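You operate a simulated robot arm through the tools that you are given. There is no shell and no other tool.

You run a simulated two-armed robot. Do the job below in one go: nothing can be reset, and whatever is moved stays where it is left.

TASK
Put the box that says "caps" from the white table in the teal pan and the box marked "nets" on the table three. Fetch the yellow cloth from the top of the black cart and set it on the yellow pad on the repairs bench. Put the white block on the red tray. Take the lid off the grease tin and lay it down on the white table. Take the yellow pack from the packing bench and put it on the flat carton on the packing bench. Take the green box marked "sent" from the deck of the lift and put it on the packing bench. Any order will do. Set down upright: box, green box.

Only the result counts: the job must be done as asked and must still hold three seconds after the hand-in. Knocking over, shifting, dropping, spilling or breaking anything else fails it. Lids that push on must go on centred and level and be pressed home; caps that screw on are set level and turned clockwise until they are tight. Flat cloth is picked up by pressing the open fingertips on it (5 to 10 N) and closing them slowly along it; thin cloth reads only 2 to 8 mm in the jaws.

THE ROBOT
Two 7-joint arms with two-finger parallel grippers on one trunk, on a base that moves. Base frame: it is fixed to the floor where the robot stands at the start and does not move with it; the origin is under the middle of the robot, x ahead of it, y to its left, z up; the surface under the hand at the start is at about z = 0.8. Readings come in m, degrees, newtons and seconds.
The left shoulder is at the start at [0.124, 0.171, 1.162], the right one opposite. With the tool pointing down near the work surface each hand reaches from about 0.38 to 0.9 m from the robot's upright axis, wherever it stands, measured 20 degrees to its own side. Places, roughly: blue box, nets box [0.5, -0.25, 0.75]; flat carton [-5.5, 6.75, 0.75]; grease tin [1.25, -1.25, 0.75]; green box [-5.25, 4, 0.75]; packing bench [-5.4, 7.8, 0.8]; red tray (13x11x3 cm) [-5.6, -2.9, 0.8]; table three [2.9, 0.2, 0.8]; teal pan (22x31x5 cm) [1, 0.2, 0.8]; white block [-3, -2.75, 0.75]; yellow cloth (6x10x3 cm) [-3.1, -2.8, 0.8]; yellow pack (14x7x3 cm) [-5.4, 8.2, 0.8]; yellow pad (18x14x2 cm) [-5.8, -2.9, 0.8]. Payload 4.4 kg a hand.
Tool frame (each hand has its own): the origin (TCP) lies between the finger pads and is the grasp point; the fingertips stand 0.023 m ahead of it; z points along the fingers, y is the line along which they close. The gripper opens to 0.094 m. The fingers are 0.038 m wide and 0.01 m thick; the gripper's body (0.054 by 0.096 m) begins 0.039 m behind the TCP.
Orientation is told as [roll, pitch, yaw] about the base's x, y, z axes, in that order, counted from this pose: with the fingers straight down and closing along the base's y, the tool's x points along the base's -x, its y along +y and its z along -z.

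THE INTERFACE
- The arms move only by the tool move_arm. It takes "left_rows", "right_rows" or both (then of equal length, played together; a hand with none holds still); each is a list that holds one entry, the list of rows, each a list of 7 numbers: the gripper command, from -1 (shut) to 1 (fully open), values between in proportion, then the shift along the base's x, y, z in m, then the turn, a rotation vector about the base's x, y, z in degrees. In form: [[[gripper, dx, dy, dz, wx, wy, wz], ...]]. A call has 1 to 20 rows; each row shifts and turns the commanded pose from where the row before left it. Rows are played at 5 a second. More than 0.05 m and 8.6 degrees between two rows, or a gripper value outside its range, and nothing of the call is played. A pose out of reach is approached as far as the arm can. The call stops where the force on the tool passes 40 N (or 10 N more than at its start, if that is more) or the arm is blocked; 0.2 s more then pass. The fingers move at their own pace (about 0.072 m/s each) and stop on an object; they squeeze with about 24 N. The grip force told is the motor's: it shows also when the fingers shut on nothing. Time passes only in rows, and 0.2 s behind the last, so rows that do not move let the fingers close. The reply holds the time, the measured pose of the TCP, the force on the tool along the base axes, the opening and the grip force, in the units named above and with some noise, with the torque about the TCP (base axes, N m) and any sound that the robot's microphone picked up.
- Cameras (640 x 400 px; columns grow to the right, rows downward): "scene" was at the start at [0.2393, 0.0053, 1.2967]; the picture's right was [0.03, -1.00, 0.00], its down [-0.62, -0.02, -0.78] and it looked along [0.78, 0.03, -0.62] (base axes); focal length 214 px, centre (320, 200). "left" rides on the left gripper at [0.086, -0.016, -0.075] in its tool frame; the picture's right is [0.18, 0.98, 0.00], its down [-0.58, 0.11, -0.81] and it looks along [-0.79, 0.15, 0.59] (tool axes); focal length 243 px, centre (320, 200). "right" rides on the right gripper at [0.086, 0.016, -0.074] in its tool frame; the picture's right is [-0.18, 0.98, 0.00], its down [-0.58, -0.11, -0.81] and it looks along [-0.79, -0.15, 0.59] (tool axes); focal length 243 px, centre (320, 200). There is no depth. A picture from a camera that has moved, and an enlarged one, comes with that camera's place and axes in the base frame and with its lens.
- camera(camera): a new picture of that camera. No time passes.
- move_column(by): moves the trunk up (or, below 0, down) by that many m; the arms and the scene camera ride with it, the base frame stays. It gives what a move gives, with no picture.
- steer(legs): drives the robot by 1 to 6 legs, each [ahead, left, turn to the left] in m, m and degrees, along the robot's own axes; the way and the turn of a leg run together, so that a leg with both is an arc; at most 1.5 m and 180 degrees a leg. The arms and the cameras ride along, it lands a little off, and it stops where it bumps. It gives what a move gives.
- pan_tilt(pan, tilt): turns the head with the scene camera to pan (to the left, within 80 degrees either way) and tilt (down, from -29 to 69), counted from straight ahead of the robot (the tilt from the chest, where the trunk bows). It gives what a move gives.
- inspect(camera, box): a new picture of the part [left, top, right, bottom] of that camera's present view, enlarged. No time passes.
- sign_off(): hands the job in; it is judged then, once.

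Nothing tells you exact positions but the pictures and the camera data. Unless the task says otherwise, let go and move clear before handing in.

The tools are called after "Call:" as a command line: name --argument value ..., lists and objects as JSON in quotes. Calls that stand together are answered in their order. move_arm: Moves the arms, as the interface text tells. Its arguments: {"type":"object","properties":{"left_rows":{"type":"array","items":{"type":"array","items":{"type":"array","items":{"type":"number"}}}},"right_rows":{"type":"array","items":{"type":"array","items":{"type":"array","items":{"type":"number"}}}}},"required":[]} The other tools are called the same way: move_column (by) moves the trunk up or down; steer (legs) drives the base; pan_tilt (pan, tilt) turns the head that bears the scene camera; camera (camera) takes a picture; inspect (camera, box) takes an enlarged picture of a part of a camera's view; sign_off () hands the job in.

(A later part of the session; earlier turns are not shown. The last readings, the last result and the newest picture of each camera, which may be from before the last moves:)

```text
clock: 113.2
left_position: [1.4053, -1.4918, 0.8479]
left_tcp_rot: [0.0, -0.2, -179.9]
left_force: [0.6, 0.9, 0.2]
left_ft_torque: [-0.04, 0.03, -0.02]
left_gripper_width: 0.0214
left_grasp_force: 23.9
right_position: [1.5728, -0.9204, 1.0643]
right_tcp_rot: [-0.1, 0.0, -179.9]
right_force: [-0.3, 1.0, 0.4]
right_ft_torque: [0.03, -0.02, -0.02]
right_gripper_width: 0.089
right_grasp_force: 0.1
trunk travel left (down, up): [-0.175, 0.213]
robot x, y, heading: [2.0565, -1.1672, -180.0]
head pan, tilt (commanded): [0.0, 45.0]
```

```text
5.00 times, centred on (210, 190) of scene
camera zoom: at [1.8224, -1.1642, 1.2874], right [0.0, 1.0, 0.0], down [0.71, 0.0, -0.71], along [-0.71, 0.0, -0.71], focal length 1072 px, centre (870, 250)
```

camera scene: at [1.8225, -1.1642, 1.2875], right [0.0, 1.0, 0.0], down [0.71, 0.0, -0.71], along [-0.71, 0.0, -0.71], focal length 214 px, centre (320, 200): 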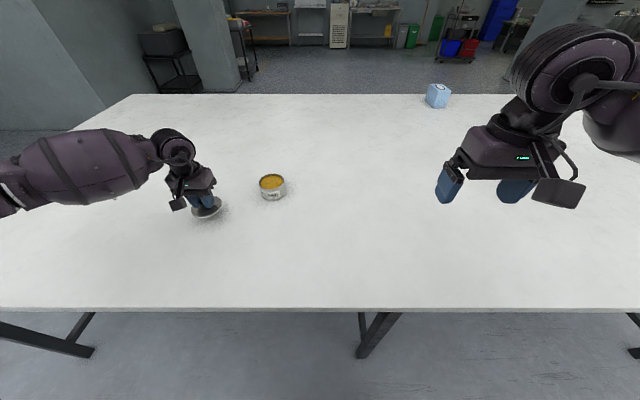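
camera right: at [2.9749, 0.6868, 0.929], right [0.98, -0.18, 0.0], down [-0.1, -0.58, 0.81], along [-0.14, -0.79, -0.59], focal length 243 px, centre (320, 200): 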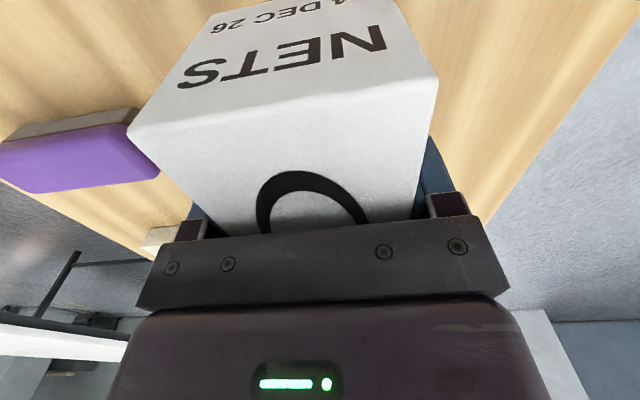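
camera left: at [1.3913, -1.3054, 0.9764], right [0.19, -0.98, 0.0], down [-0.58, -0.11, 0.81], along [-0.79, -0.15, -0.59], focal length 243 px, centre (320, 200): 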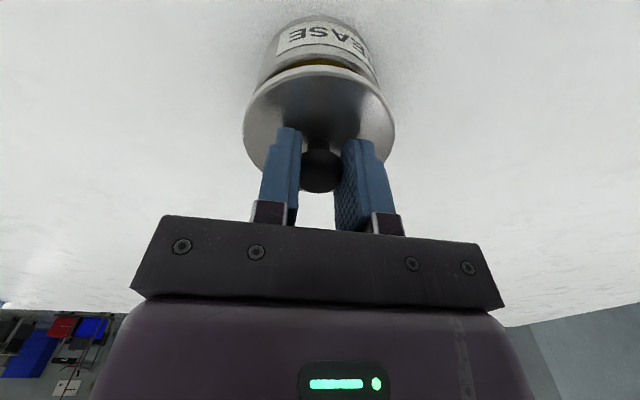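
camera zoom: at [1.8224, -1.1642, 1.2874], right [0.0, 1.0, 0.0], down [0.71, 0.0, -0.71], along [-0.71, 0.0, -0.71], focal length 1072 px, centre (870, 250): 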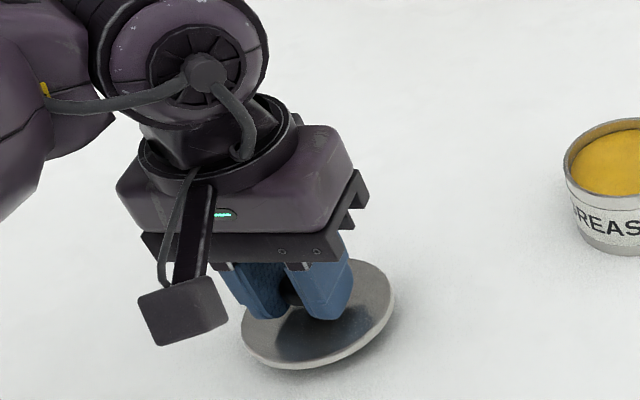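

Call:
move_arm --left_rows '[[[-1, 0, 0, -0.003, 0, 0, 0], [-1, 0, 0, -0.002, 0, 0, 0], [-1, 0, 0, 0, 0, 0, 0]]]'

Call:
move_arm --left_rows '[[[-1, 0, 0, -0.003, 0, 0, 0], [-1, 0, 0, 0, 0, 0, 0]]]'

Call:
move_arm --left_rows '[[[-1, 0, 0, -0.002, 0, 0, 0], [-1, 0, 0, 0, 0, 0, 0]]]'

Call:
inspect --camera "scene" --box '[150, 150, 270, 230]'

```text
clock: 114.0
left_position: [1.4048, -1.4931, 0.8428]
left_tcp_rot: [0.0, -0.3, -179.9]
left_force: [-0.1, -0.9, 0.0]
left_ft_torque: [-0.01, -0.02, -0.03]
left_gripper_width: 0.0215
left_grasp_force: 23.9
right_position: [1.5741, -0.9208, 1.0649]
right_tcp_rot: [0.0, 0.0, -179.9]
right_force: [-0.2, -0.3, 0.5]
right_ft_torque: [-0.01, 0.01, -0.01]
right_gripper_width: 0.0893
right_grasp_force: 0.1
trunk travel left (down, up): [-0.175, 0.213]
robot x, y, heading: [2.0561, -1.1653, -180.1]
head pan, tilt (commanded): [0.0, 45.0]
```

```text
clock: 114.6
left_position: [1.406, -1.4919, 0.8403]
left_tcp_rot: [0.0, -0.2, -180.0]
left_force: [-1.3, -0.3, 0.0]
left_ft_torque: [-0.03, 0.01, -0.02]
left_gripper_width: 0.0214
left_grasp_force: 24.1
right_position: [1.5731, -0.9208, 1.0645]
right_tcp_rot: [0.0, 0.0, -180.0]
right_force: [1.0, 0.0, -0.3]
right_ft_torque: [-0.02, 0.0, -0.02]
right_gripper_width: 0.0894
right_grasp_force: 0.1
trunk travel left (down, up): [-0.175, 0.213]
robot x, y, heading: [2.0587, -1.1666, -180.0]
head pan, tilt (commanded): [0.0, 45.0]
```

```text
clock: 115.2
left_position: [1.4047, -1.491, 0.8402]
left_tcp_rot: [0.0, -0.2, -179.9]
left_force: [0.2, -0.4, 0.3]
left_ft_torque: [0.01, 0.01, 0.0]
left_gripper_width: 0.0212
left_grasp_force: 24.1
right_position: [1.574, -0.9197, 1.0649]
right_tcp_rot: [0.0, 0.0, -180.0]
right_force: [-0.6, 0.3, -0.1]
right_ft_torque: [-0.01, 0.01, 0.0]
right_gripper_width: 0.0892
right_grasp_force: 0.1
trunk travel left (down, up): [-0.175, 0.213]
robot x, y, heading: [2.0547, -1.1687, -179.8]
head pan, tilt (commanded): [0.0, 45.0]
```

```text
5.00 times, centred on (210, 190) of scene
camera zoom: at [1.8224, -1.1642, 1.2874], right [0.0, 1.0, 0.0], down [0.71, 0.0, -0.71], along [-0.71, 0.0, -0.71], focal length 1072 px, centre (870, 250)
```

zoom: 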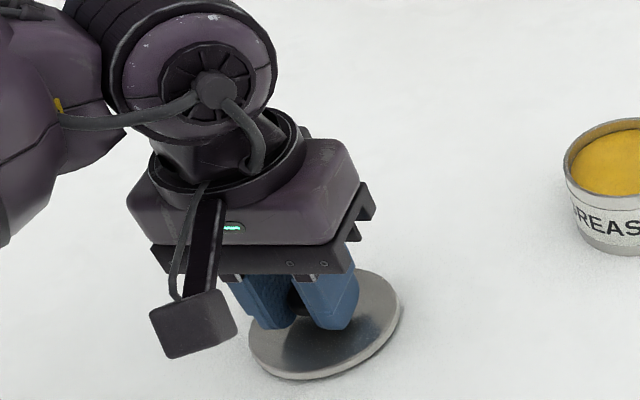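

Call:
move_arm --left_rows '[[[-1, 0, 0, -0.003, 0, 0, 0], [-1, 0, 0, 0, 0, 0, 0]]]'

Call:
move_arm --left_rows '[[[-1, 0, 0, -0.002, 0, 0, 0], [-1, 0, 0, 0, 0, 0, 0]]]'

Call:
move_arm --left_rows '[[[-1, 0, 0, -0.002, 0, 0, 0], [-1, 0, 0, 0, 0, 0, 0]]]'

Call:
move_arm --left_rows '[[[-1, 0, 0, -0.002, 0, 0, 0], [-1, 0, 0, 0, 0, 0, 0]]]'

```text
clock: 115.8
left_position: [1.4049, -1.4915, 0.8391]
left_tcp_rot: [0.0, -0.4, -179.9]
left_force: [-0.6, -3.9, 12.6]
left_ft_torque: [-0.08, -0.17, 0.01]
left_gripper_width: 0.021
left_grasp_force: 23.7
right_position: [1.5754, -0.9204, 1.066]
right_tcp_rot: [0.0, -0.1, -179.9]
right_force: [-0.3, -0.7, -0.1]
right_ft_torque: [0.0, 0.01, -0.01]
right_gripper_width: 0.0892
right_grasp_force: 0.2
trunk travel left (down, up): [-0.175, 0.213]
robot x, y, heading: [2.056, -1.1663, -180.1]
head pan, tilt (commanded): [0.0, 45.0]
```

```text
clock: 116.4
left_position: [1.4053, -1.4918, 0.8368]
left_tcp_rot: [0.0, -0.6, -179.8]
left_force: [-0.9, -5.8, 25.8]
left_ft_torque: [-0.11, 0.27, 0.06]
left_gripper_width: 0.0217
left_grasp_force: 24.1
right_position: [1.575, -0.9206, 1.0656]
right_tcp_rot: [0.1, -0.1, -179.9]
right_force: [0.6, 0.7, -0.4]
right_ft_torque: [0.01, 0.03, 0.0]
right_gripper_width: 0.0892
right_grasp_force: 0.2
trunk travel left (down, up): [-0.175, 0.213]
robot x, y, heading: [2.055, -1.1643, -180.0]
head pan, tilt (commanded): [0.0, 45.0]
```

```text
clock: 117.0
left_position: [1.4054, -1.4905, 0.8329]
left_tcp_rot: [0.0, -0.4, -179.9]
left_force: [-3.0, -3.3, 26.6]
left_ft_torque: [-0.05, 0.13, 0.03]
left_gripper_width: 0.0213
left_grasp_force: 23.7
right_position: [1.5742, -0.9199, 1.0656]
right_tcp_rot: [-0.1, -0.1, -179.9]
right_force: [0.8, 0.8, 0.1]
right_ft_torque: [0.02, -0.01, -0.01]
right_gripper_width: 0.0895
right_grasp_force: 0.2
trunk travel left (down, up): [-0.175, 0.213]
robot x, y, heading: [2.0566, -1.1691, -180.0]
head pan, tilt (commanded): [0.0, 45.0]
```

```text
clock: 117.6
left_position: [1.4058, -1.4915, 0.8329]
left_tcp_rot: [0.1, -0.4, -179.8]
left_force: [-1.3, -1.7, 31.7]
left_ft_torque: [-0.03, 0.05, 0.02]
left_gripper_width: 0.0215
left_grasp_force: 24.0
right_position: [1.5762, -0.9201, 1.0655]
right_tcp_rot: [-0.2, -0.1, -179.9]
right_force: [0.1, -0.9, -0.4]
right_ft_torque: [0.03, 0.03, 0.0]
right_gripper_width: 0.0895
right_grasp_force: 0.1
trunk travel left (down, up): [-0.175, 0.213]
robot x, y, heading: [2.0562, -1.166, -179.9]
head pan, tilt (commanded): [0.0, 45.0]
```

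The lid is on the table and I've pressed a bit more than needed. I'll back off 4 mm, release slowly and rise.

Call:
move_arm --left_rows '[[[-1, 0, 0, 0.003, 0, 0, 0], [-0.2, 0, 0, 0, 0, 0, 0], [0.3, 0, 0, 0, 0, 0, 0], [0.5, 0, 0, 0, 0, 0, 0], [0.5, 0, 0, 0.02, 0, 0, 0], [0.5, 0, 0, 0.04, 0, 0, 0], [0.5, 0, 0, 0.04, 0, 0, 0], [0.5, 0, 0, 0.04, 0, 0, 0], [0.5, 0.02, 0, 0.04, 0, 0, 0], [0.5, 0.04, 0.02, 0.02, 0, 0, 0], [0.5, 0.04, 0.02, 0.01, 0, 0, 0]]]'

Call:
camera --camera "scene"

Call:
inspect --camera "scene" --box '[170, 150, 310, 230]'

```text
clock: 120.0
left_position: [1.5058, -1.4492, 1.0447]
left_tcp_rot: [0.1, -0.3, -179.8]
left_force: [-0.3, 0.8, -0.1]
left_ft_torque: [0.0, 0.01, 0.01]
left_gripper_width: 0.0707
left_grasp_force: 0.1
right_position: [1.5743, -0.9192, 1.0648]
right_tcp_rot: [0.0, -0.1, -179.9]
right_force: [0.2, 0.2, 0.3]
right_ft_torque: [0.02, 0.05, -0.01]
right_gripper_width: 0.0894
right_grasp_force: 0.0
trunk travel left (down, up): [-0.175, 0.213]
robot x, y, heading: [2.0576, -1.1645, -180.1]
head pan, tilt (commanded): [0.0, 45.0]
```

```text
taken
camera scene: at [1.8229, -1.1641, 1.2876], right [0.0, 1.0, 0.0], down [0.71, 0.0, -0.71], along [-0.71, 0.0, -0.71], focal length 214 px, centre (320, 200)
```

scene: 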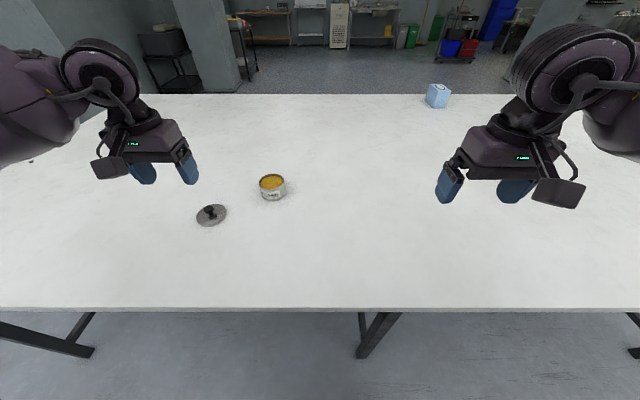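

```text
4.57 times, centred on (240, 190) of scene
camera zoom: at [1.8229, -1.1641, 1.2876], right [0.0, 1.0, 0.0], down [0.71, 0.0, -0.71], along [-0.71, 0.0, -0.71], focal length 980 px, centre (686, 246)
```

zoom: 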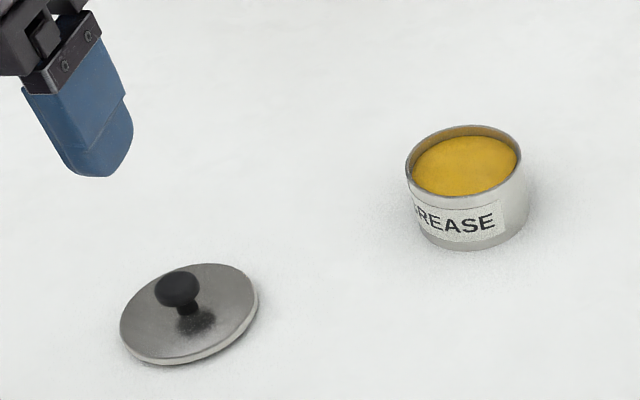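

The lid lies on the table and the tin is undisturbed. Next is the black cart near (-3.1, -2.8), so I'll look around for a path past the far end of the table.

Call:
pan_tilt --pan 60 --tilt 25

Call:
camera --camera "scene"

Call:
pan_tilt --pan 20 --tilt 15

Call:
camera --camera "scene"

```text
clock: 121.3
left_position: [1.5031, -1.4504, 1.0424]
left_tcp_rot: [0.0, -0.2, -179.9]
left_force: [0.1, -0.1, 1.0]
left_ft_torque: [0.0, 0.01, 0.02]
left_gripper_width: 0.0703
left_grasp_force: 0.2
right_position: [1.5734, -0.9194, 1.0645]
right_tcp_rot: [0.0, 0.0, -179.9]
right_force: [-0.5, 0.6, -0.1]
right_ft_torque: [0.04, 0.0, -0.01]
right_gripper_width: 0.0893
right_grasp_force: 0.0
trunk travel left (down, up): [-0.175, 0.213]
robot x, y, heading: [2.0556, -1.1641, -179.8]
head pan, tilt (commanded): [60.0, 25.0]
```

```text
taken
camera scene: at [1.8577, -1.2439, 1.318], right [-0.87, 0.5, 0.0], down [0.21, 0.37, -0.91], along [-0.45, -0.79, -0.42], focal length 214 px, centre (320, 200)
```

scene: 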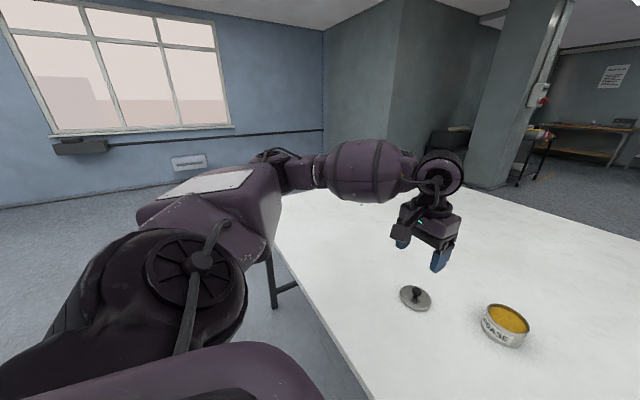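

```text
clock: 122.4
left_position: [1.5046, -1.4513, 1.0425]
left_tcp_rot: [0.0, -0.2, -179.9]
left_force: [-0.4, 1.0, -0.2]
left_ft_torque: [-0.02, -0.03, 0.02]
left_gripper_width: 0.0706
left_grasp_force: 0.0
right_position: [1.5738, -0.9212, 1.0639]
right_tcp_rot: [-0.1, 0.0, -179.9]
right_force: [-0.2, 0.4, 0.0]
right_ft_torque: [0.0, -0.01, -0.01]
right_gripper_width: 0.0895
right_grasp_force: 0.1
trunk travel left (down, up): [-0.175, 0.213]
robot x, y, heading: [2.0578, -1.1632, -179.9]
head pan, tilt (commanded): [20.0, 15.0]
```

```text
taken
camera scene: at [1.816, -1.1963, 1.3342], right [-0.34, 0.94, 0.0], down [0.24, 0.09, -0.97], along [-0.91, -0.33, -0.26], focal length 214 px, centre (320, 200)
```

scene: 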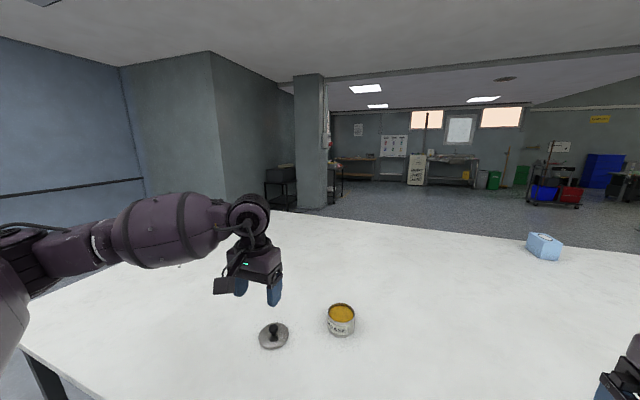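

There's a pillar near (-2.2, -2.9) and a wall corner near (-0.6, -3.7), and the cart is behind the pillar. I'll go around the far end of the table in steps, tucking the left hand in a bit first.

Call:
move_arm --left_rows '[[[0.9, 0.03, 0.03, 0.01, 0, 0, 0], [0.9, 0.03, 0.03, 0.01, 0, 0, 0]]]'

Call:
steer --legs '[[-0.05, 0.9, 0], [0, 0.9, 0]]'

Call:
pan_tilt --pan 0 --tilt 25

Call:
camera --camera "scene"

```text
clock: 123.0
left_position: [1.5667, -1.3883, 1.062]
left_tcp_rot: [0.1, -0.2, -180.0]
left_force: [0.5, 0.1, -0.1]
left_ft_torque: [-0.01, 0.02, 0.0]
left_gripper_width: 0.0893
left_grasp_force: 0.1
right_position: [1.5725, -0.9204, 1.0648]
right_tcp_rot: [0.0, 0.1, -179.9]
right_force: [0.0, 0.4, -0.5]
right_ft_torque: [0.02, 0.02, 0.01]
right_gripper_width: 0.0894
right_grasp_force: 0.0
trunk travel left (down, up): [-0.175, 0.213]
robot x, y, heading: [2.0541, -1.1667, -179.8]
head pan, tilt (commanded): [20.0, 15.0]
```

```text
clock: 139.0
left_position: [1.625, -3.183, 1.0631]
left_tcp_rot: [0.0, -0.2, -179.5]
left_force: [0.0, 0.3, -0.2]
left_ft_torque: [-0.02, 0.02, 0.01]
left_gripper_width: 0.0892
left_grasp_force: 0.2
right_position: [1.6313, -2.7141, 1.0646]
right_tcp_rot: [0.0, 0.0, -179.4]
right_force: [-0.3, 0.0, 0.1]
right_ft_torque: [0.02, 0.01, 0.01]
right_gripper_width: 0.0893
right_grasp_force: 0.0
trunk travel left (down, up): [-0.175, 0.213]
robot x, y, heading: [2.1144, -2.9547, -179.4]
head pan, tilt (commanded): [20.0, 15.0]
```

```text
clock: 139.9
left_position: [1.6257, -3.1828, 1.0628]
left_tcp_rot: [-0.1, -0.3, -179.5]
left_force: [0.9, 0.1, -0.9]
left_ft_torque: [-0.01, -0.01, -0.01]
left_gripper_width: 0.0894
left_grasp_force: 0.0
right_position: [1.6311, -2.713, 1.0644]
right_tcp_rot: [-0.1, 0.1, -179.5]
right_force: [-0.2, 0.0, 0.9]
right_ft_torque: [0.0, 0.01, 0.02]
right_gripper_width: 0.0893
right_grasp_force: 0.1
trunk travel left (down, up): [-0.175, 0.213]
robot x, y, heading: [2.1144, -2.9558, -179.6]
head pan, tilt (commanded): [0.0, 25.0]
```

```text
taken
camera scene: at [1.8705, -2.956, 1.318], right [-0.01, 1.0, 0.0], down [0.42, 0.0, -0.91], along [-0.91, -0.01, -0.42], focal length 214 px, centre (320, 200)
```

scene: 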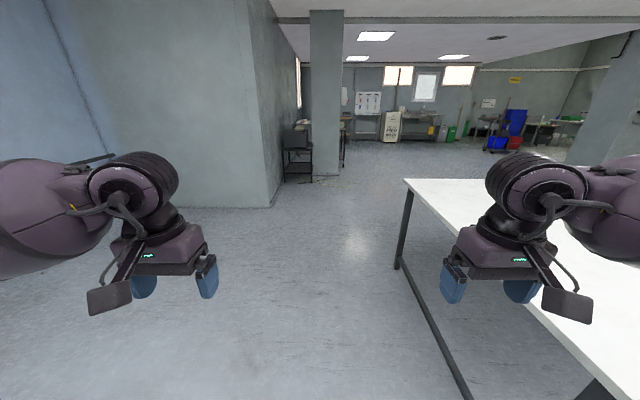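

The route is clear: wall corner at (-0.7, -3.6), pillar base at (-2.0, -2.9), table end at y≈-2.34. I'll drive forward past the table.

Call:
steer --legs '[[1.05, 0, -0.4], [1.05, 0, 0], [1.0, -1.05, 0]]'

Call:
camera --camera "scene"

```text
clock: 159.7
left_position: [-1.5392, -2.231, 1.0616]
left_tcp_rot: [0.0, -0.2, -177.8]
left_force: [0.5, 0.0, 0.2]
left_ft_torque: [0.01, 0.01, 0.03]
left_gripper_width: 0.0894
left_grasp_force: 0.1
right_position: [-1.5484, -1.7616, 1.0647]
right_tcp_rot: [0.0, 0.0, -177.7]
right_force: [0.5, 0.1, -0.3]
right_ft_torque: [0.01, -0.01, -0.05]
right_gripper_width: 0.0893
right_grasp_force: 0.0
trunk travel left (down, up): [-0.175, 0.213]
robot x, y, heading: [-1.0547, -1.9891, -177.7]
head pan, tilt (commanded): [0.0, 25.0]
```

```text
taken
camera scene: at [-1.3014, -1.9961, 1.318], right [-0.04, 1.0, 0.0], down [0.42, 0.02, -0.91], along [-0.91, -0.04, -0.42], focal length 214 px, centre (320, 200)
```

scene: 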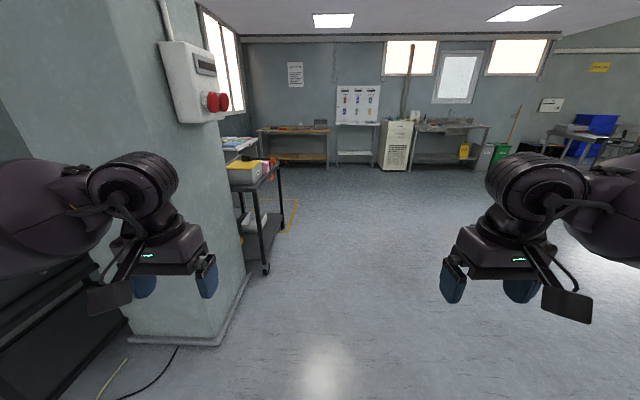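

I'm past the table. The black cart with a yellow item on top is just behind the pillar on the left. I'll drive on, then turn to face it from the +y side.

Call:
steer --legs '[[1.0, -0.2, 0], [1.0, 0, 0], [0, 0, 87.7]]'

Call:
pan_tilt --pan 0 --tilt 40

Call:
camera --camera "scene"

```text
clock: 173.6
left_position: [-2.809, -2.3592, 1.0634]
left_tcp_rot: [-0.1, -0.2, -86.6]
left_force: [0.3, 0.5, 0.2]
left_ft_torque: [0.02, 0.0, 0.02]
left_gripper_width: 0.0893
left_grasp_force: 0.1
right_position: [-3.2777, -2.3782, 1.0647]
right_tcp_rot: [0.0, 0.0, -86.4]
right_force: [0.0, 0.0, 0.0]
right_ft_torque: [0.0, 0.02, -0.04]
right_gripper_width: 0.0894
right_grasp_force: 0.0
trunk travel left (down, up): [-0.175, 0.213]
robot x, y, heading: [-3.0594, -1.8834, -86.4]
head pan, tilt (commanded): [0.0, 25.0]
```

```text
clock: 174.4
left_position: [-2.8083, -2.3601, 1.0631]
left_tcp_rot: [0.0, -0.1, -86.5]
left_force: [1.1, 0.5, 0.5]
left_ft_torque: [0.03, 0.02, -0.02]
left_gripper_width: 0.0892
left_grasp_force: 0.2
right_position: [-3.2772, -2.3801, 1.0647]
right_tcp_rot: [0.0, 0.0, -86.5]
right_force: [0.2, -0.3, 0.4]
right_ft_torque: [0.03, 0.04, 0.03]
right_gripper_width: 0.089
right_grasp_force: 0.1
trunk travel left (down, up): [-0.175, 0.213]
robot x, y, heading: [-3.0613, -1.8843, -86.3]
head pan, tilt (commanded): [0.0, 40.0]
```

```text
taken
camera scene: at [-3.0457, -2.1183, 1.2947], right [-1.0, -0.06, 0.0], down [-0.04, 0.64, -0.77], along [0.05, -0.77, -0.64], focal length 214 px, centre (320, 200)
```

scene: 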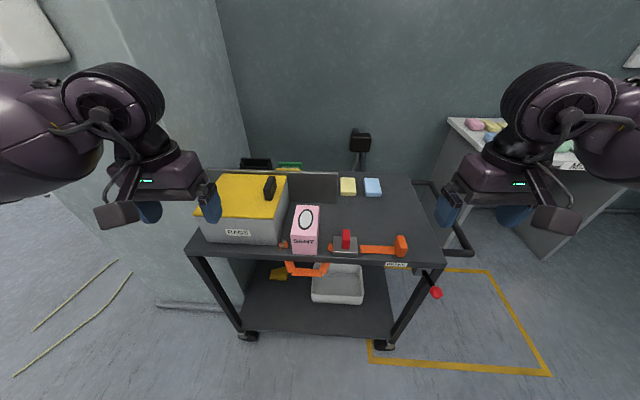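

I can see the cart top now. I'll zoom in to identify the yellow cloth and the white block.

Call:
inspect --camera "scene" --box '[180, 150, 340, 270]'

Call:
inspect --camera "scene" --box '[310, 160, 470, 280]'

Call:
inspect --camera "scene" --box '[440, 100, 600, 180]'

```text
3.33 times, centred on (260, 210) of scene
camera zoom: at [-3.0457, -2.1183, 1.2947], right [-1.0, -0.06, 0.0], down [-0.04, 0.64, -0.77], along [0.05, -0.77, -0.64], focal length 715 px, centre (520, 167)
```

zoom: 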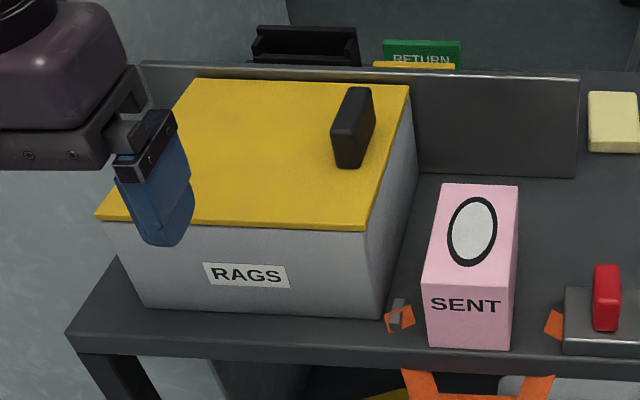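

```text
3.33 times, centred on (390, 220) of scene
camera zoom: at [-3.0457, -2.1183, 1.2947], right [-1.0, -0.06, 0.0], down [-0.04, 0.64, -0.77], along [0.05, -0.77, -0.64], focal length 715 px, centre (87, 133)
```

zoom: 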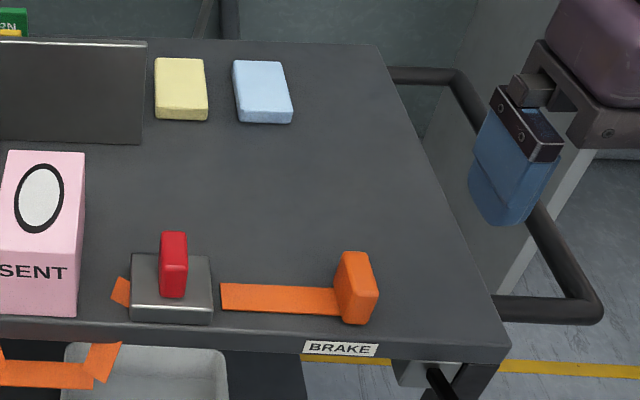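

```text
4.00 times, centred on (520, 140) of scene
camera zoom: at [-3.0457, -2.1183, 1.2947], right [-1.0, -0.06, 0.0], down [-0.04, 0.64, -0.77], along [0.05, -0.77, -0.64], focal length 858 px, centre (-480, 440)
```

zoom: 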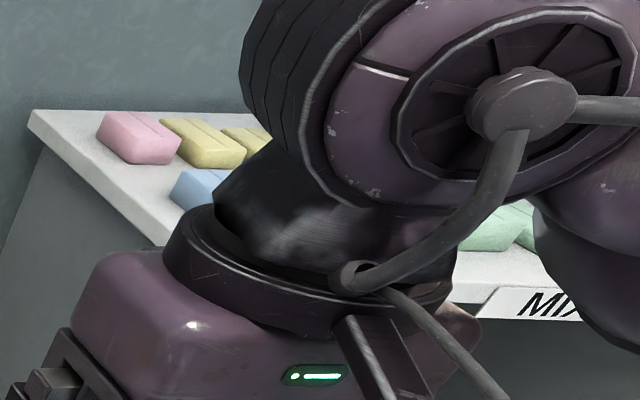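

The yellow folded cloth is at the back of the cart next to a blue one. No white block is visible yet, so it may be behind the dark upright panel. I'll raise the left hand over the cart to look behind it.

Call:
move_arm --left_rows '[[[0.9, -0.01, -0.03, 0.03, 0, 0, 0], [0.9, -0.01, -0.04, 0.03, 0, 0, 0], [0.9, -0.01, -0.04, 0.02, 0, 0, 0], [0.9, -0.01, -0.04, 0.0, 0, 0, 0], [0.9, -0.01, -0.04, 0, 0, 0, 0], [0.9, 0, 0, 0, 0, 0, 0]]]'

Call:
camera --camera "left"

Call:
camera --camera "scene"

Call:
camera --camera "right"

```text
refused: row 2 steps farther than a row can; nothing moved
```

```text
taken
camera left: at [-2.8306, -2.2745, 1.1366], right [0.97, 0.24, 0.0], down [0.14, -0.57, 0.81], along [0.2, -0.78, -0.59], focal length 243 px, centre (320, 200)
```

left: 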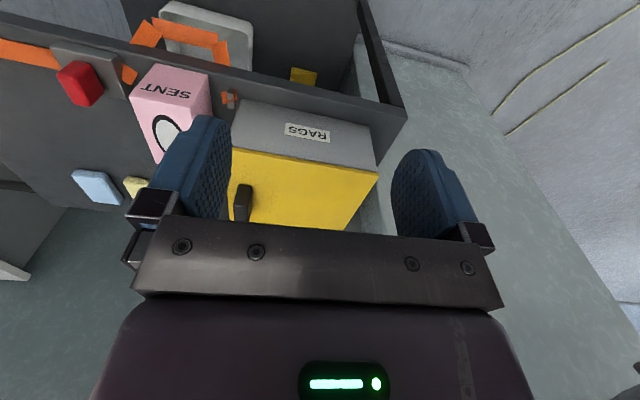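

```text
taken
camera scene: at [-3.0457, -2.1183, 1.2947], right [-1.0, -0.06, 0.0], down [-0.04, 0.64, -0.77], along [0.05, -0.77, -0.64], focal length 214 px, centre (320, 200)
```

scene: 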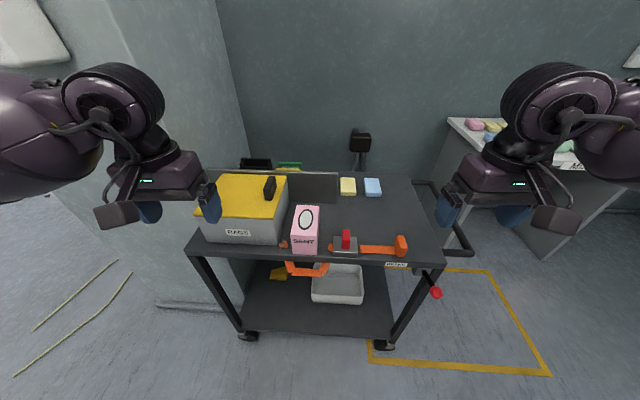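

```text
taken
camera right: at [-3.2661, -2.2924, 1.1386], right [0.99, -0.12, 0.0], down [-0.07, -0.59, 0.81], along [-0.1, -0.8, -0.59], focal length 243 px, centre (320, 200)
```

right: 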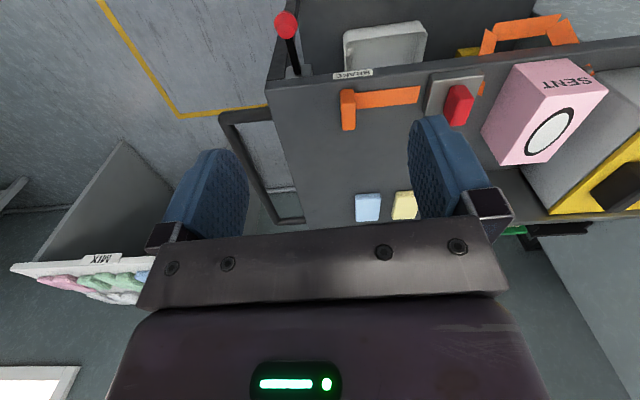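

Call:
move_arm --left_rows '[[[0.9, -0.01, -0.02, 0.035, 0, 0, 0], [0.9, -0.01, -0.03, 0.035, 0, 0, 0], [0.9, -0.01, -0.045, 0.01, 0, 0, 0], [0.9, -0.01, -0.045, 0.0, 0, 0, 0], [0.9, -0.01, -0.045, 0, 0, 0, 0], [0.9, -0.01, -0.045, 0, 0, 0, 0], [0.9, 0, 0, 0, 0, 0, 0]]]'

Call:
camera --camera "left"

```text
clock: 176.0
left_position: [-2.8685, -2.5922, 1.1462]
left_tcp_rot: [0.0, -0.2, -86.5]
left_force: [0.0, 0.2, -0.2]
left_ft_torque: [-0.01, -0.01, 0.01]
left_gripper_width: 0.0892
left_grasp_force: 0.2
right_position: [-3.2759, -2.3787, 1.0647]
right_tcp_rot: [0.0, 0.0, -86.5]
right_force: [-0.2, 0.5, 0.7]
right_ft_torque: [0.02, 0.01, 0.01]
right_gripper_width: 0.0894
right_grasp_force: 0.1
trunk travel left (down, up): [-0.175, 0.213]
robot x, y, heading: [-3.0591, -1.8868, -86.5]
head pan, tilt (commanded): [0.0, 40.0]
```

```text
taken
camera left: at [-2.8896, -2.5058, 1.2193], right [0.97, 0.24, 0.0], down [0.14, -0.57, 0.81], along [0.2, -0.78, -0.59], focal length 243 px, centre (320, 200)
```

left: 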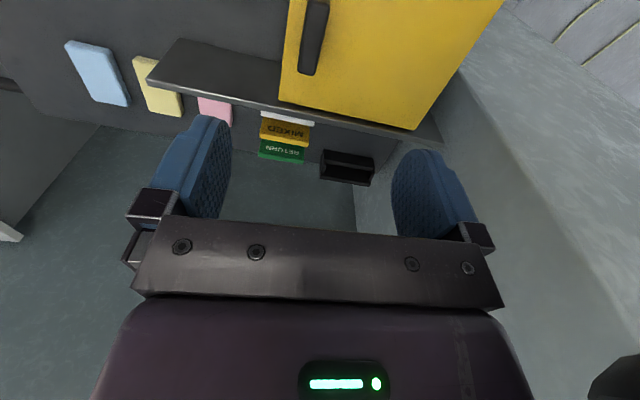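

There's a pink cloth, labelled cards and a white sliver behind the panel. I'll zoom in and move further over for a better look.

Call:
move_arm --left_rows '[[[0.9, -0.01, -0.03, 0.03, 0, 0, 0], [0.9, -0.01, -0.03, 0.03, 0, 0, 0], [0.9, -0.01, -0.03, 0.03, 0, 0, 0], [0.9, 0, -0.03, 0.0, 0, 0, 0], [0.9, 0, 0, 0, 0, 0, 0]]]'

Call:
camera --camera "left"

Call:
inspect --camera "left" --box '[180, 30, 400, 190]'

```text
clock: 177.2
left_position: [-2.8928, -2.7075, 1.2323]
left_tcp_rot: [0.0, -0.2, -86.3]
left_force: [-0.4, 0.1, 0.6]
left_ft_torque: [0.02, 0.05, 0.0]
left_gripper_width: 0.0891
left_grasp_force: 0.1
right_position: [-3.2747, -2.38, 1.0641]
right_tcp_rot: [-0.1, -0.1, -86.5]
right_force: [0.3, -0.4, 0.1]
right_ft_torque: [0.08, 0.03, -0.03]
right_gripper_width: 0.0895
right_grasp_force: 0.1
trunk travel left (down, up): [-0.175, 0.213]
robot x, y, heading: [-3.0654, -1.8842, -86.7]
head pan, tilt (commanded): [0.0, 40.0]
```

```text
taken
camera left: at [-2.9139, -2.622, 1.3066], right [0.97, 0.25, 0.0], down [0.15, -0.57, 0.81], along [0.2, -0.78, -0.59], focal length 243 px, centre (320, 200)
```

left: 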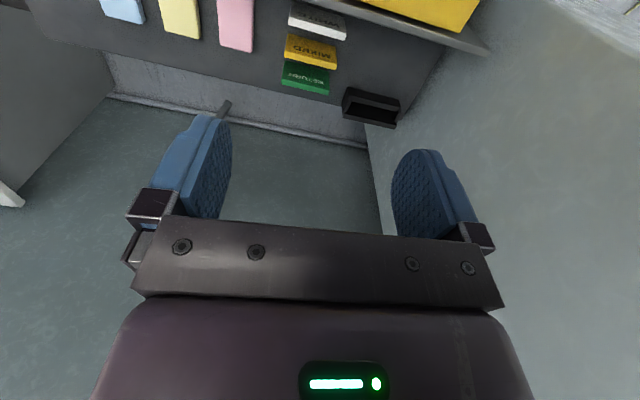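

```text
2.50 times, centred on (290, 110) of left
camera zoom: at [-2.9139, -2.622, 1.3066], right [0.97, 0.25, 0.0], down [0.15, -0.57, 0.81], along [0.2, -0.78, -0.59], focal length 606 px, centre (395, 425)
```

zoom: 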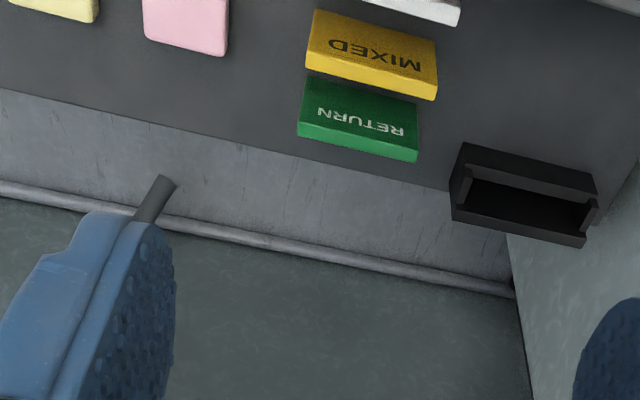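

There are three small labelled blocks behind the panel: white, yellow MIXED and green RETURN. I'll zoom in on the white one.

Call:
inspect --camera "left" --box '[270, 0, 350, 60]'

Call:
inspect --camera "left" --box '[80, 0, 480, 120]'

```text
6.67 times, centred on (310, 30) of left
camera zoom: at [-2.9139, -2.622, 1.3066], right [0.97, 0.25, 0.0], down [0.15, -0.57, 0.81], along [0.2, -0.78, -0.59], focal length 1618 px, centre (387, 1333)
```

zoom: 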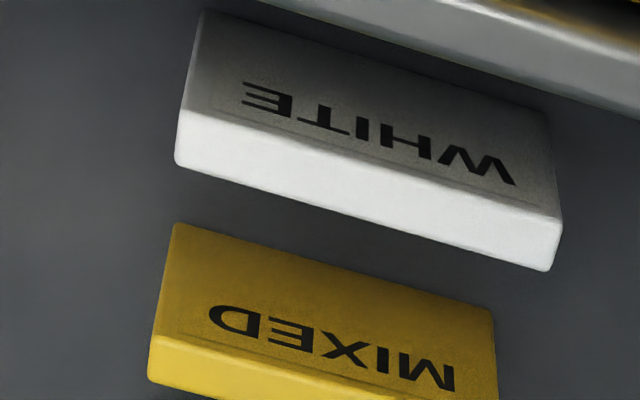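

```text
1.60 times, centred on (280, 60) of left
camera zoom: at [-2.9139, -2.622, 1.3066], right [0.97, 0.25, 0.0], down [0.15, -0.57, 0.81], along [0.2, -0.78, -0.59], focal length 388 px, centre (384, 424)
```

zoom: 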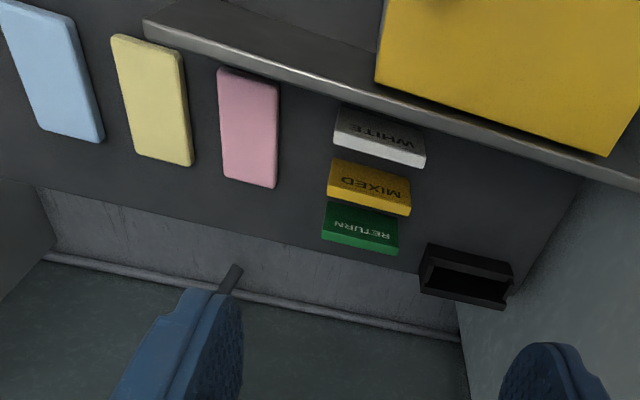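

The white block, labelled WHITE, stands behind the panel in front of MIXED and RETURN. I'll pull the left hand back, move closer to the cart, and raise the trunk for a better overhead view.

Call:
move_arm --left_rows '[[[0.9, 0.015, 0.04, 0, 0, 0, 0], [0.9, 0.015, 0.045, 0, 0, 0, 0], [0.9, 0.015, 0.045, -0.01, 0, 0, 0], [0.9, 0.015, 0.045, -0.01, 0, 0, 0], [0.9, 0.015, 0.045, -0.01, 0, 0, 0], [0.9, 0.015, 0.045, -0.01, 0, 0, 0], [0.9, 0.0, 0.045, -0.01, 0, 0, 0]]]'

Call:
steer --legs '[[0.17, 0, -3.5]]'

Call:
move_column --by 0.2

Call:
pan_tilt --pan 0 --tilt 50

Call:
camera --camera "scene"

```text
clock: 178.8
left_position: [-2.8094, -2.3979, 1.1824]
left_tcp_rot: [-0.1, -0.3, -86.5]
left_force: [-1.0, 0.0, -0.1]
left_ft_torque: [0.03, -0.02, 0.02]
left_gripper_width: 0.0895
left_grasp_force: 0.0
right_position: [-3.2767, -2.379, 1.0647]
right_tcp_rot: [-0.1, 0.1, -86.5]
right_force: [-0.9, 1.4, 0.4]
right_ft_torque: [0.02, 0.0, 0.01]
right_gripper_width: 0.0893
right_grasp_force: 0.0
trunk travel left (down, up): [-0.175, 0.213]
robot x, y, heading: [-3.0656, -1.8876, -86.6]
head pan, tilt (commanded): [0.0, 40.0]
```

```text
clock: 180.2
left_position: [-2.833, -2.5828, 1.1824]
left_tcp_rot: [0.0, -0.1, -89.8]
left_force: [-0.4, 0.7, -0.3]
left_ft_torque: [0.04, 0.0, -0.02]
left_gripper_width: 0.0894
left_grasp_force: 0.1
right_position: [-3.3008, -2.5355, 1.0647]
right_tcp_rot: [0.1, 0.0, -89.8]
right_force: [0.5, -0.4, 0.0]
right_ft_torque: [0.01, 0.0, -0.01]
right_gripper_width: 0.0892
right_grasp_force: 0.2
trunk travel left (down, up): [-0.175, 0.213]
robot x, y, heading: [-3.0522, -2.0496, -89.8]
head pan, tilt (commanded): [0.0, 40.0]
```

```text
clock: 182.4
left_position: [-2.8341, -2.5823, 1.3828]
left_tcp_rot: [0.0, -0.2, -89.9]
left_force: [-0.3, -0.2, -0.1]
left_ft_torque: [-0.02, -0.03, 0.01]
left_gripper_width: 0.0892
left_grasp_force: 0.1
right_position: [-3.2995, -2.5349, 1.2641]
right_tcp_rot: [0.0, 0.0, -89.8]
right_force: [0.7, -0.1, 0.3]
right_ft_torque: [0.0, -0.02, 0.01]
right_gripper_width: 0.0894
right_grasp_force: 0.1
trunk travel left (down, up): [-0.375, 0.013]
robot x, y, heading: [-3.0545, -2.0541, -89.8]
head pan, tilt (commanded): [0.0, 40.0]
```

```text
clock: 183.1
left_position: [-2.8333, -2.5818, 1.3833]
left_tcp_rot: [0.1, -0.2, -89.7]
left_force: [0.2, 0.3, -0.1]
left_ft_torque: [0.04, 0.0, 0.01]
left_gripper_width: 0.0893
left_grasp_force: 0.1
right_position: [-3.3003, -2.5347, 1.2634]
right_tcp_rot: [0.0, -0.1, -89.7]
right_force: [0.2, -0.3, 0.4]
right_ft_torque: [0.02, 0.04, -0.02]
right_gripper_width: 0.0895
right_grasp_force: 0.0
trunk travel left (down, up): [-0.375, 0.013]
robot x, y, heading: [-3.0547, -2.0497, -89.7]
head pan, tilt (commanded): [0.0, 50.0]
```

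```text
taken
camera scene: at [-3.0543, -2.1834, 1.4909], right [-1.0, 0.0, 0.0], down [0.0, 0.77, -0.64], along [0.0, -0.64, -0.77], focal length 214 px, centre (320, 200)
```

scene: 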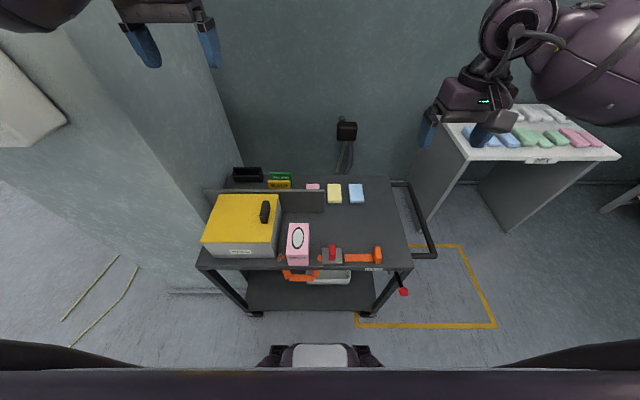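

Call:
inspect --camera "scene" --box '[220, 155, 380, 255]'

Call:
inspect --camera "scene" --box '[225, 160, 325, 220]'

Call:
camera --camera "left"

Call:
camera --camera "right"

```text
4.00 times, centred on (300, 205) of scene
camera zoom: at [-3.0543, -2.1834, 1.4909], right [-1.0, 0.0, 0.0], down [0.0, 0.77, -0.64], along [0.0, -0.64, -0.77], focal length 858 px, centre (400, 180)
```

zoom: 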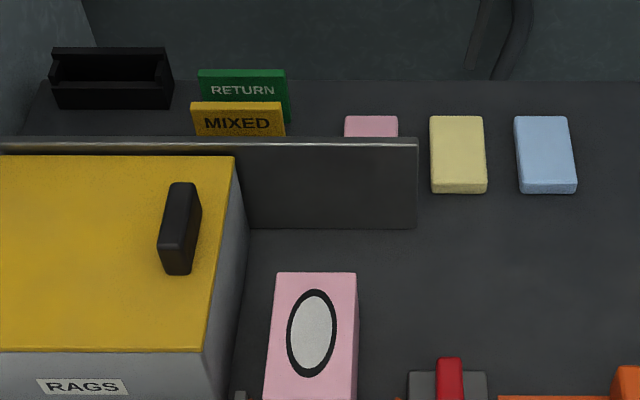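

```text
6.40 times, centred on (275, 190) of scene
camera zoom: at [-3.0543, -2.1834, 1.4909], right [-1.0, 0.0, 0.0], down [0.0, 0.77, -0.64], along [0.0, -0.64, -0.77], focal length 1373 px, centre (608, 264)
```

zoom: 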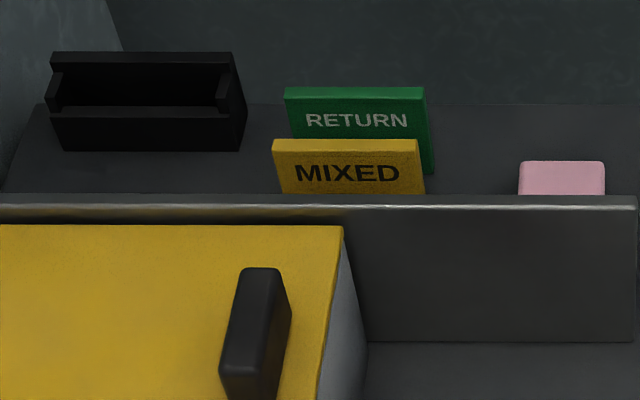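

```text
taken
camera left: at [-2.8502, -2.4954, 1.4574], right [0.98, 0.19, 0.0], down [0.11, -0.58, 0.81], along [0.15, -0.79, -0.59], focal length 243 px, centre (320, 200)
```

left: 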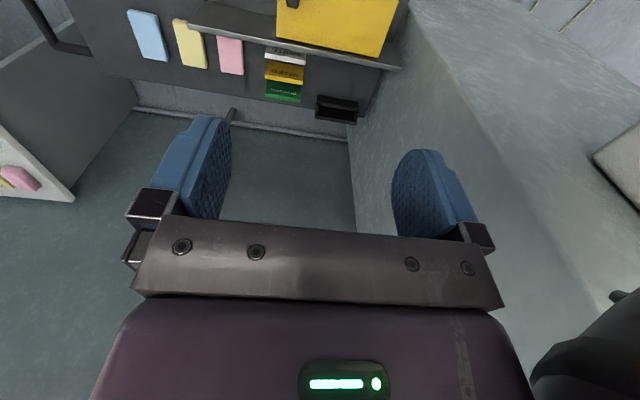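

```text
taken
camera right: at [-3.2836, -2.4487, 1.3386], right [0.98, -0.18, 0.0], down [-0.11, -0.58, 0.81], along [-0.15, -0.79, -0.59], focal length 243 px, centre (320, 200)
```

right: 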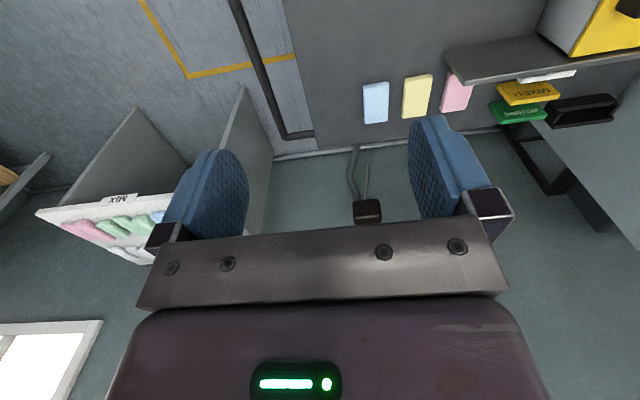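

The blocks are thin upright plates, about 9×7×1.2 cm, and the white one stands close behind the panel. I'll take one more zoom to pin down the cart-top height.

Call:
inspect --camera "scene" --box '[190, 220, 430, 320]'

Call:
inspect --camera "left" --box '[120, 0, 360, 120]'

Call:
inspect --camera "right" --box '[340, 20, 640, 140]'

```text
2.67 times, centred on (310, 270) of scene
camera zoom: at [-3.0543, -2.1834, 1.4909], right [-1.0, 0.0, 0.0], down [0.0, 0.77, -0.64], along [0.0, -0.64, -0.77], focal length 572 px, centre (347, 13)
```

zoom: 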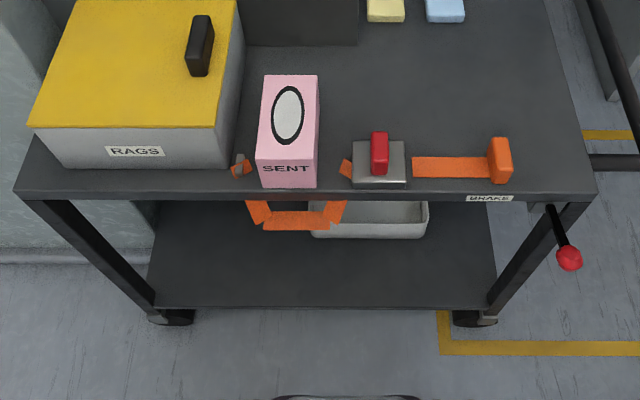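

```text
2.67 times, centred on (240, 60) of left
camera zoom: at [-2.8502, -2.4954, 1.4574], right [0.98, 0.19, 0.0], down [0.11, -0.58, 0.81], along [0.15, -0.79, -0.59], focal length 647 px, centre (533, 573)
```

zoom: 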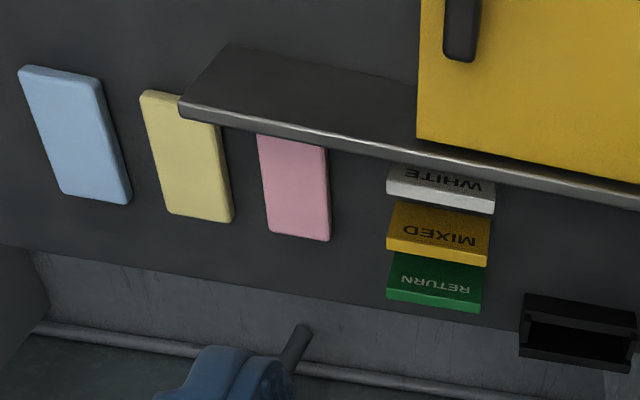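

```text
2.13 times, centred on (490, 80) of right
camera zoom: at [-3.2836, -2.4487, 1.3386], right [0.98, -0.18, 0.0], down [-0.11, -0.58, 0.81], along [-0.15, -0.79, -0.59], focal length 518 px, centre (-43, 456)
```

zoom: 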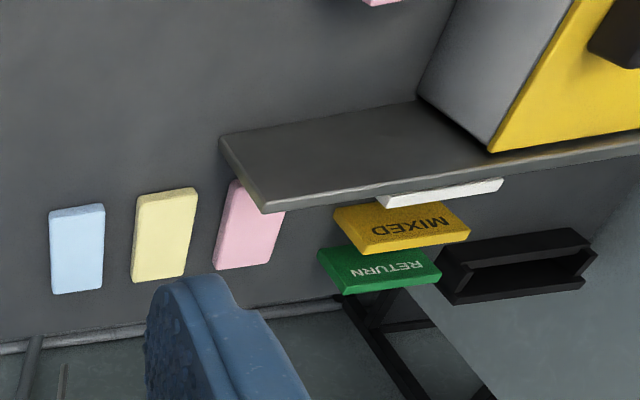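

The cart top is at z≈0.778. The yellow cloth is at about (-3.118, -2.812), and the white plate at x -2.926 to -2.833, y about -2.770. I'll lower the trunk and take the cloth with the right hand first.

Call:
move_column --by -0.2

Call:
move_arm --right_rows '[[[0.7, 0.025, -0.04, 0, 0, 0, 0], [0.7, 0.026, -0.04, 0, 0, 0, 0], [0.7, 0.026, -0.04, 0, 0, 0, 0], [0.7, 0.026, -0.04, 0, 0, 0, 0], [0.7, 0.026, -0.04, 0, 0, 0, 0], [0.7, 0.026, -0.04, 0, 0, 0, 0], [0.7, 0.025, -0.037, -0.02, 0, 0, 0], [0.7, 0, 0, -0.04, 0, 0, 0], [0.7, 0, 0, -0.04, 0, 0, 0], [0.7, 0, 0, 0, 0, 0, 0]]]'

Call:
camera --camera "right"

Call:
camera --camera "scene"

```text
clock: 185.3
left_position: [-2.8325, -2.5818, 1.1849]
left_tcp_rot: [0.1, -0.3, -89.8]
left_force: [0.5, 0.5, -0.4]
left_ft_torque: [-0.03, -0.01, 0.0]
left_gripper_width: 0.0892
left_grasp_force: 0.1
right_position: [-3.3002, -2.5336, 1.0659]
right_tcp_rot: [0.0, -0.2, -89.7]
right_force: [-0.2, 0.5, 0.5]
right_ft_torque: [-0.03, 0.02, 0.0]
right_gripper_width: 0.0892
right_grasp_force: 0.1
trunk travel left (down, up): [-0.175, 0.213]
robot x, y, heading: [-3.0548, -2.0564, -90.3]
head pan, tilt (commanded): [0.0, 50.0]
```

```text
clock: 187.5
left_position: [-2.8337, -2.5811, 1.1841]
left_tcp_rot: [0.0, -0.2, -89.8]
left_force: [-0.5, -0.6, 0.5]
left_ft_torque: [0.0, -0.03, -0.01]
left_gripper_width: 0.0893
left_grasp_force: 0.1
right_position: [-3.1173, -2.812, 0.9647]
right_tcp_rot: [0.0, -0.1, -89.7]
right_force: [-0.2, -0.1, -0.5]
right_ft_torque: [-0.04, 0.0, -0.03]
right_gripper_width: 0.0799
right_grasp_force: 0.0
trunk travel left (down, up): [-0.175, 0.213]
robot x, y, heading: [-3.0582, -2.0495, -89.8]
head pan, tilt (commanded): [0.0, 50.0]
```

```text
taken
camera right: at [-3.1008, -2.7247, 1.0388], right [0.98, -0.18, 0.0], down [-0.11, -0.58, 0.81], along [-0.14, -0.79, -0.59], focal length 243 px, centre (320, 200)
```

right: 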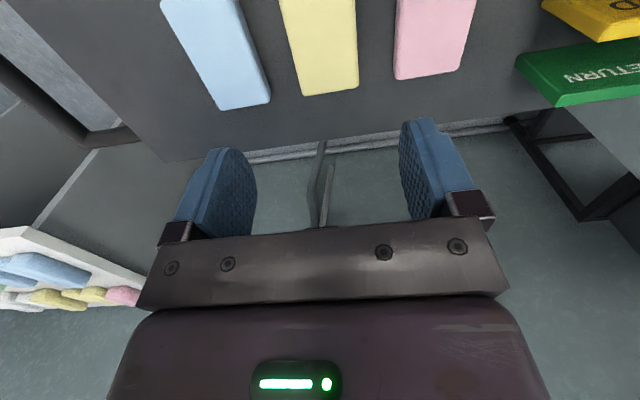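

```text
taken
camera scene: at [-3.054, -2.2789, 1.2808], right [-1.0, 0.0, 0.0], down [0.0, 0.77, -0.64], along [0.0, -0.64, -0.77], focal length 214 px, centre (320, 200)
```

scene: 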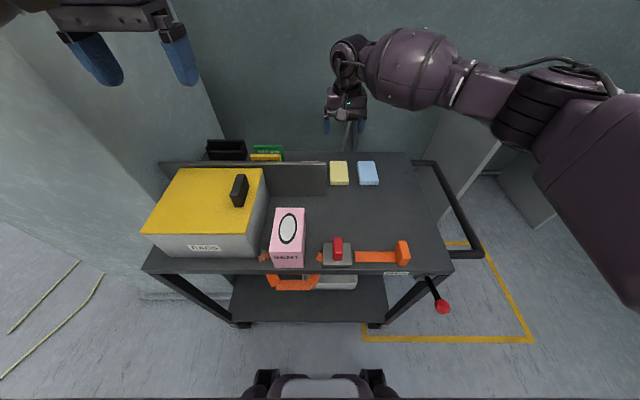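

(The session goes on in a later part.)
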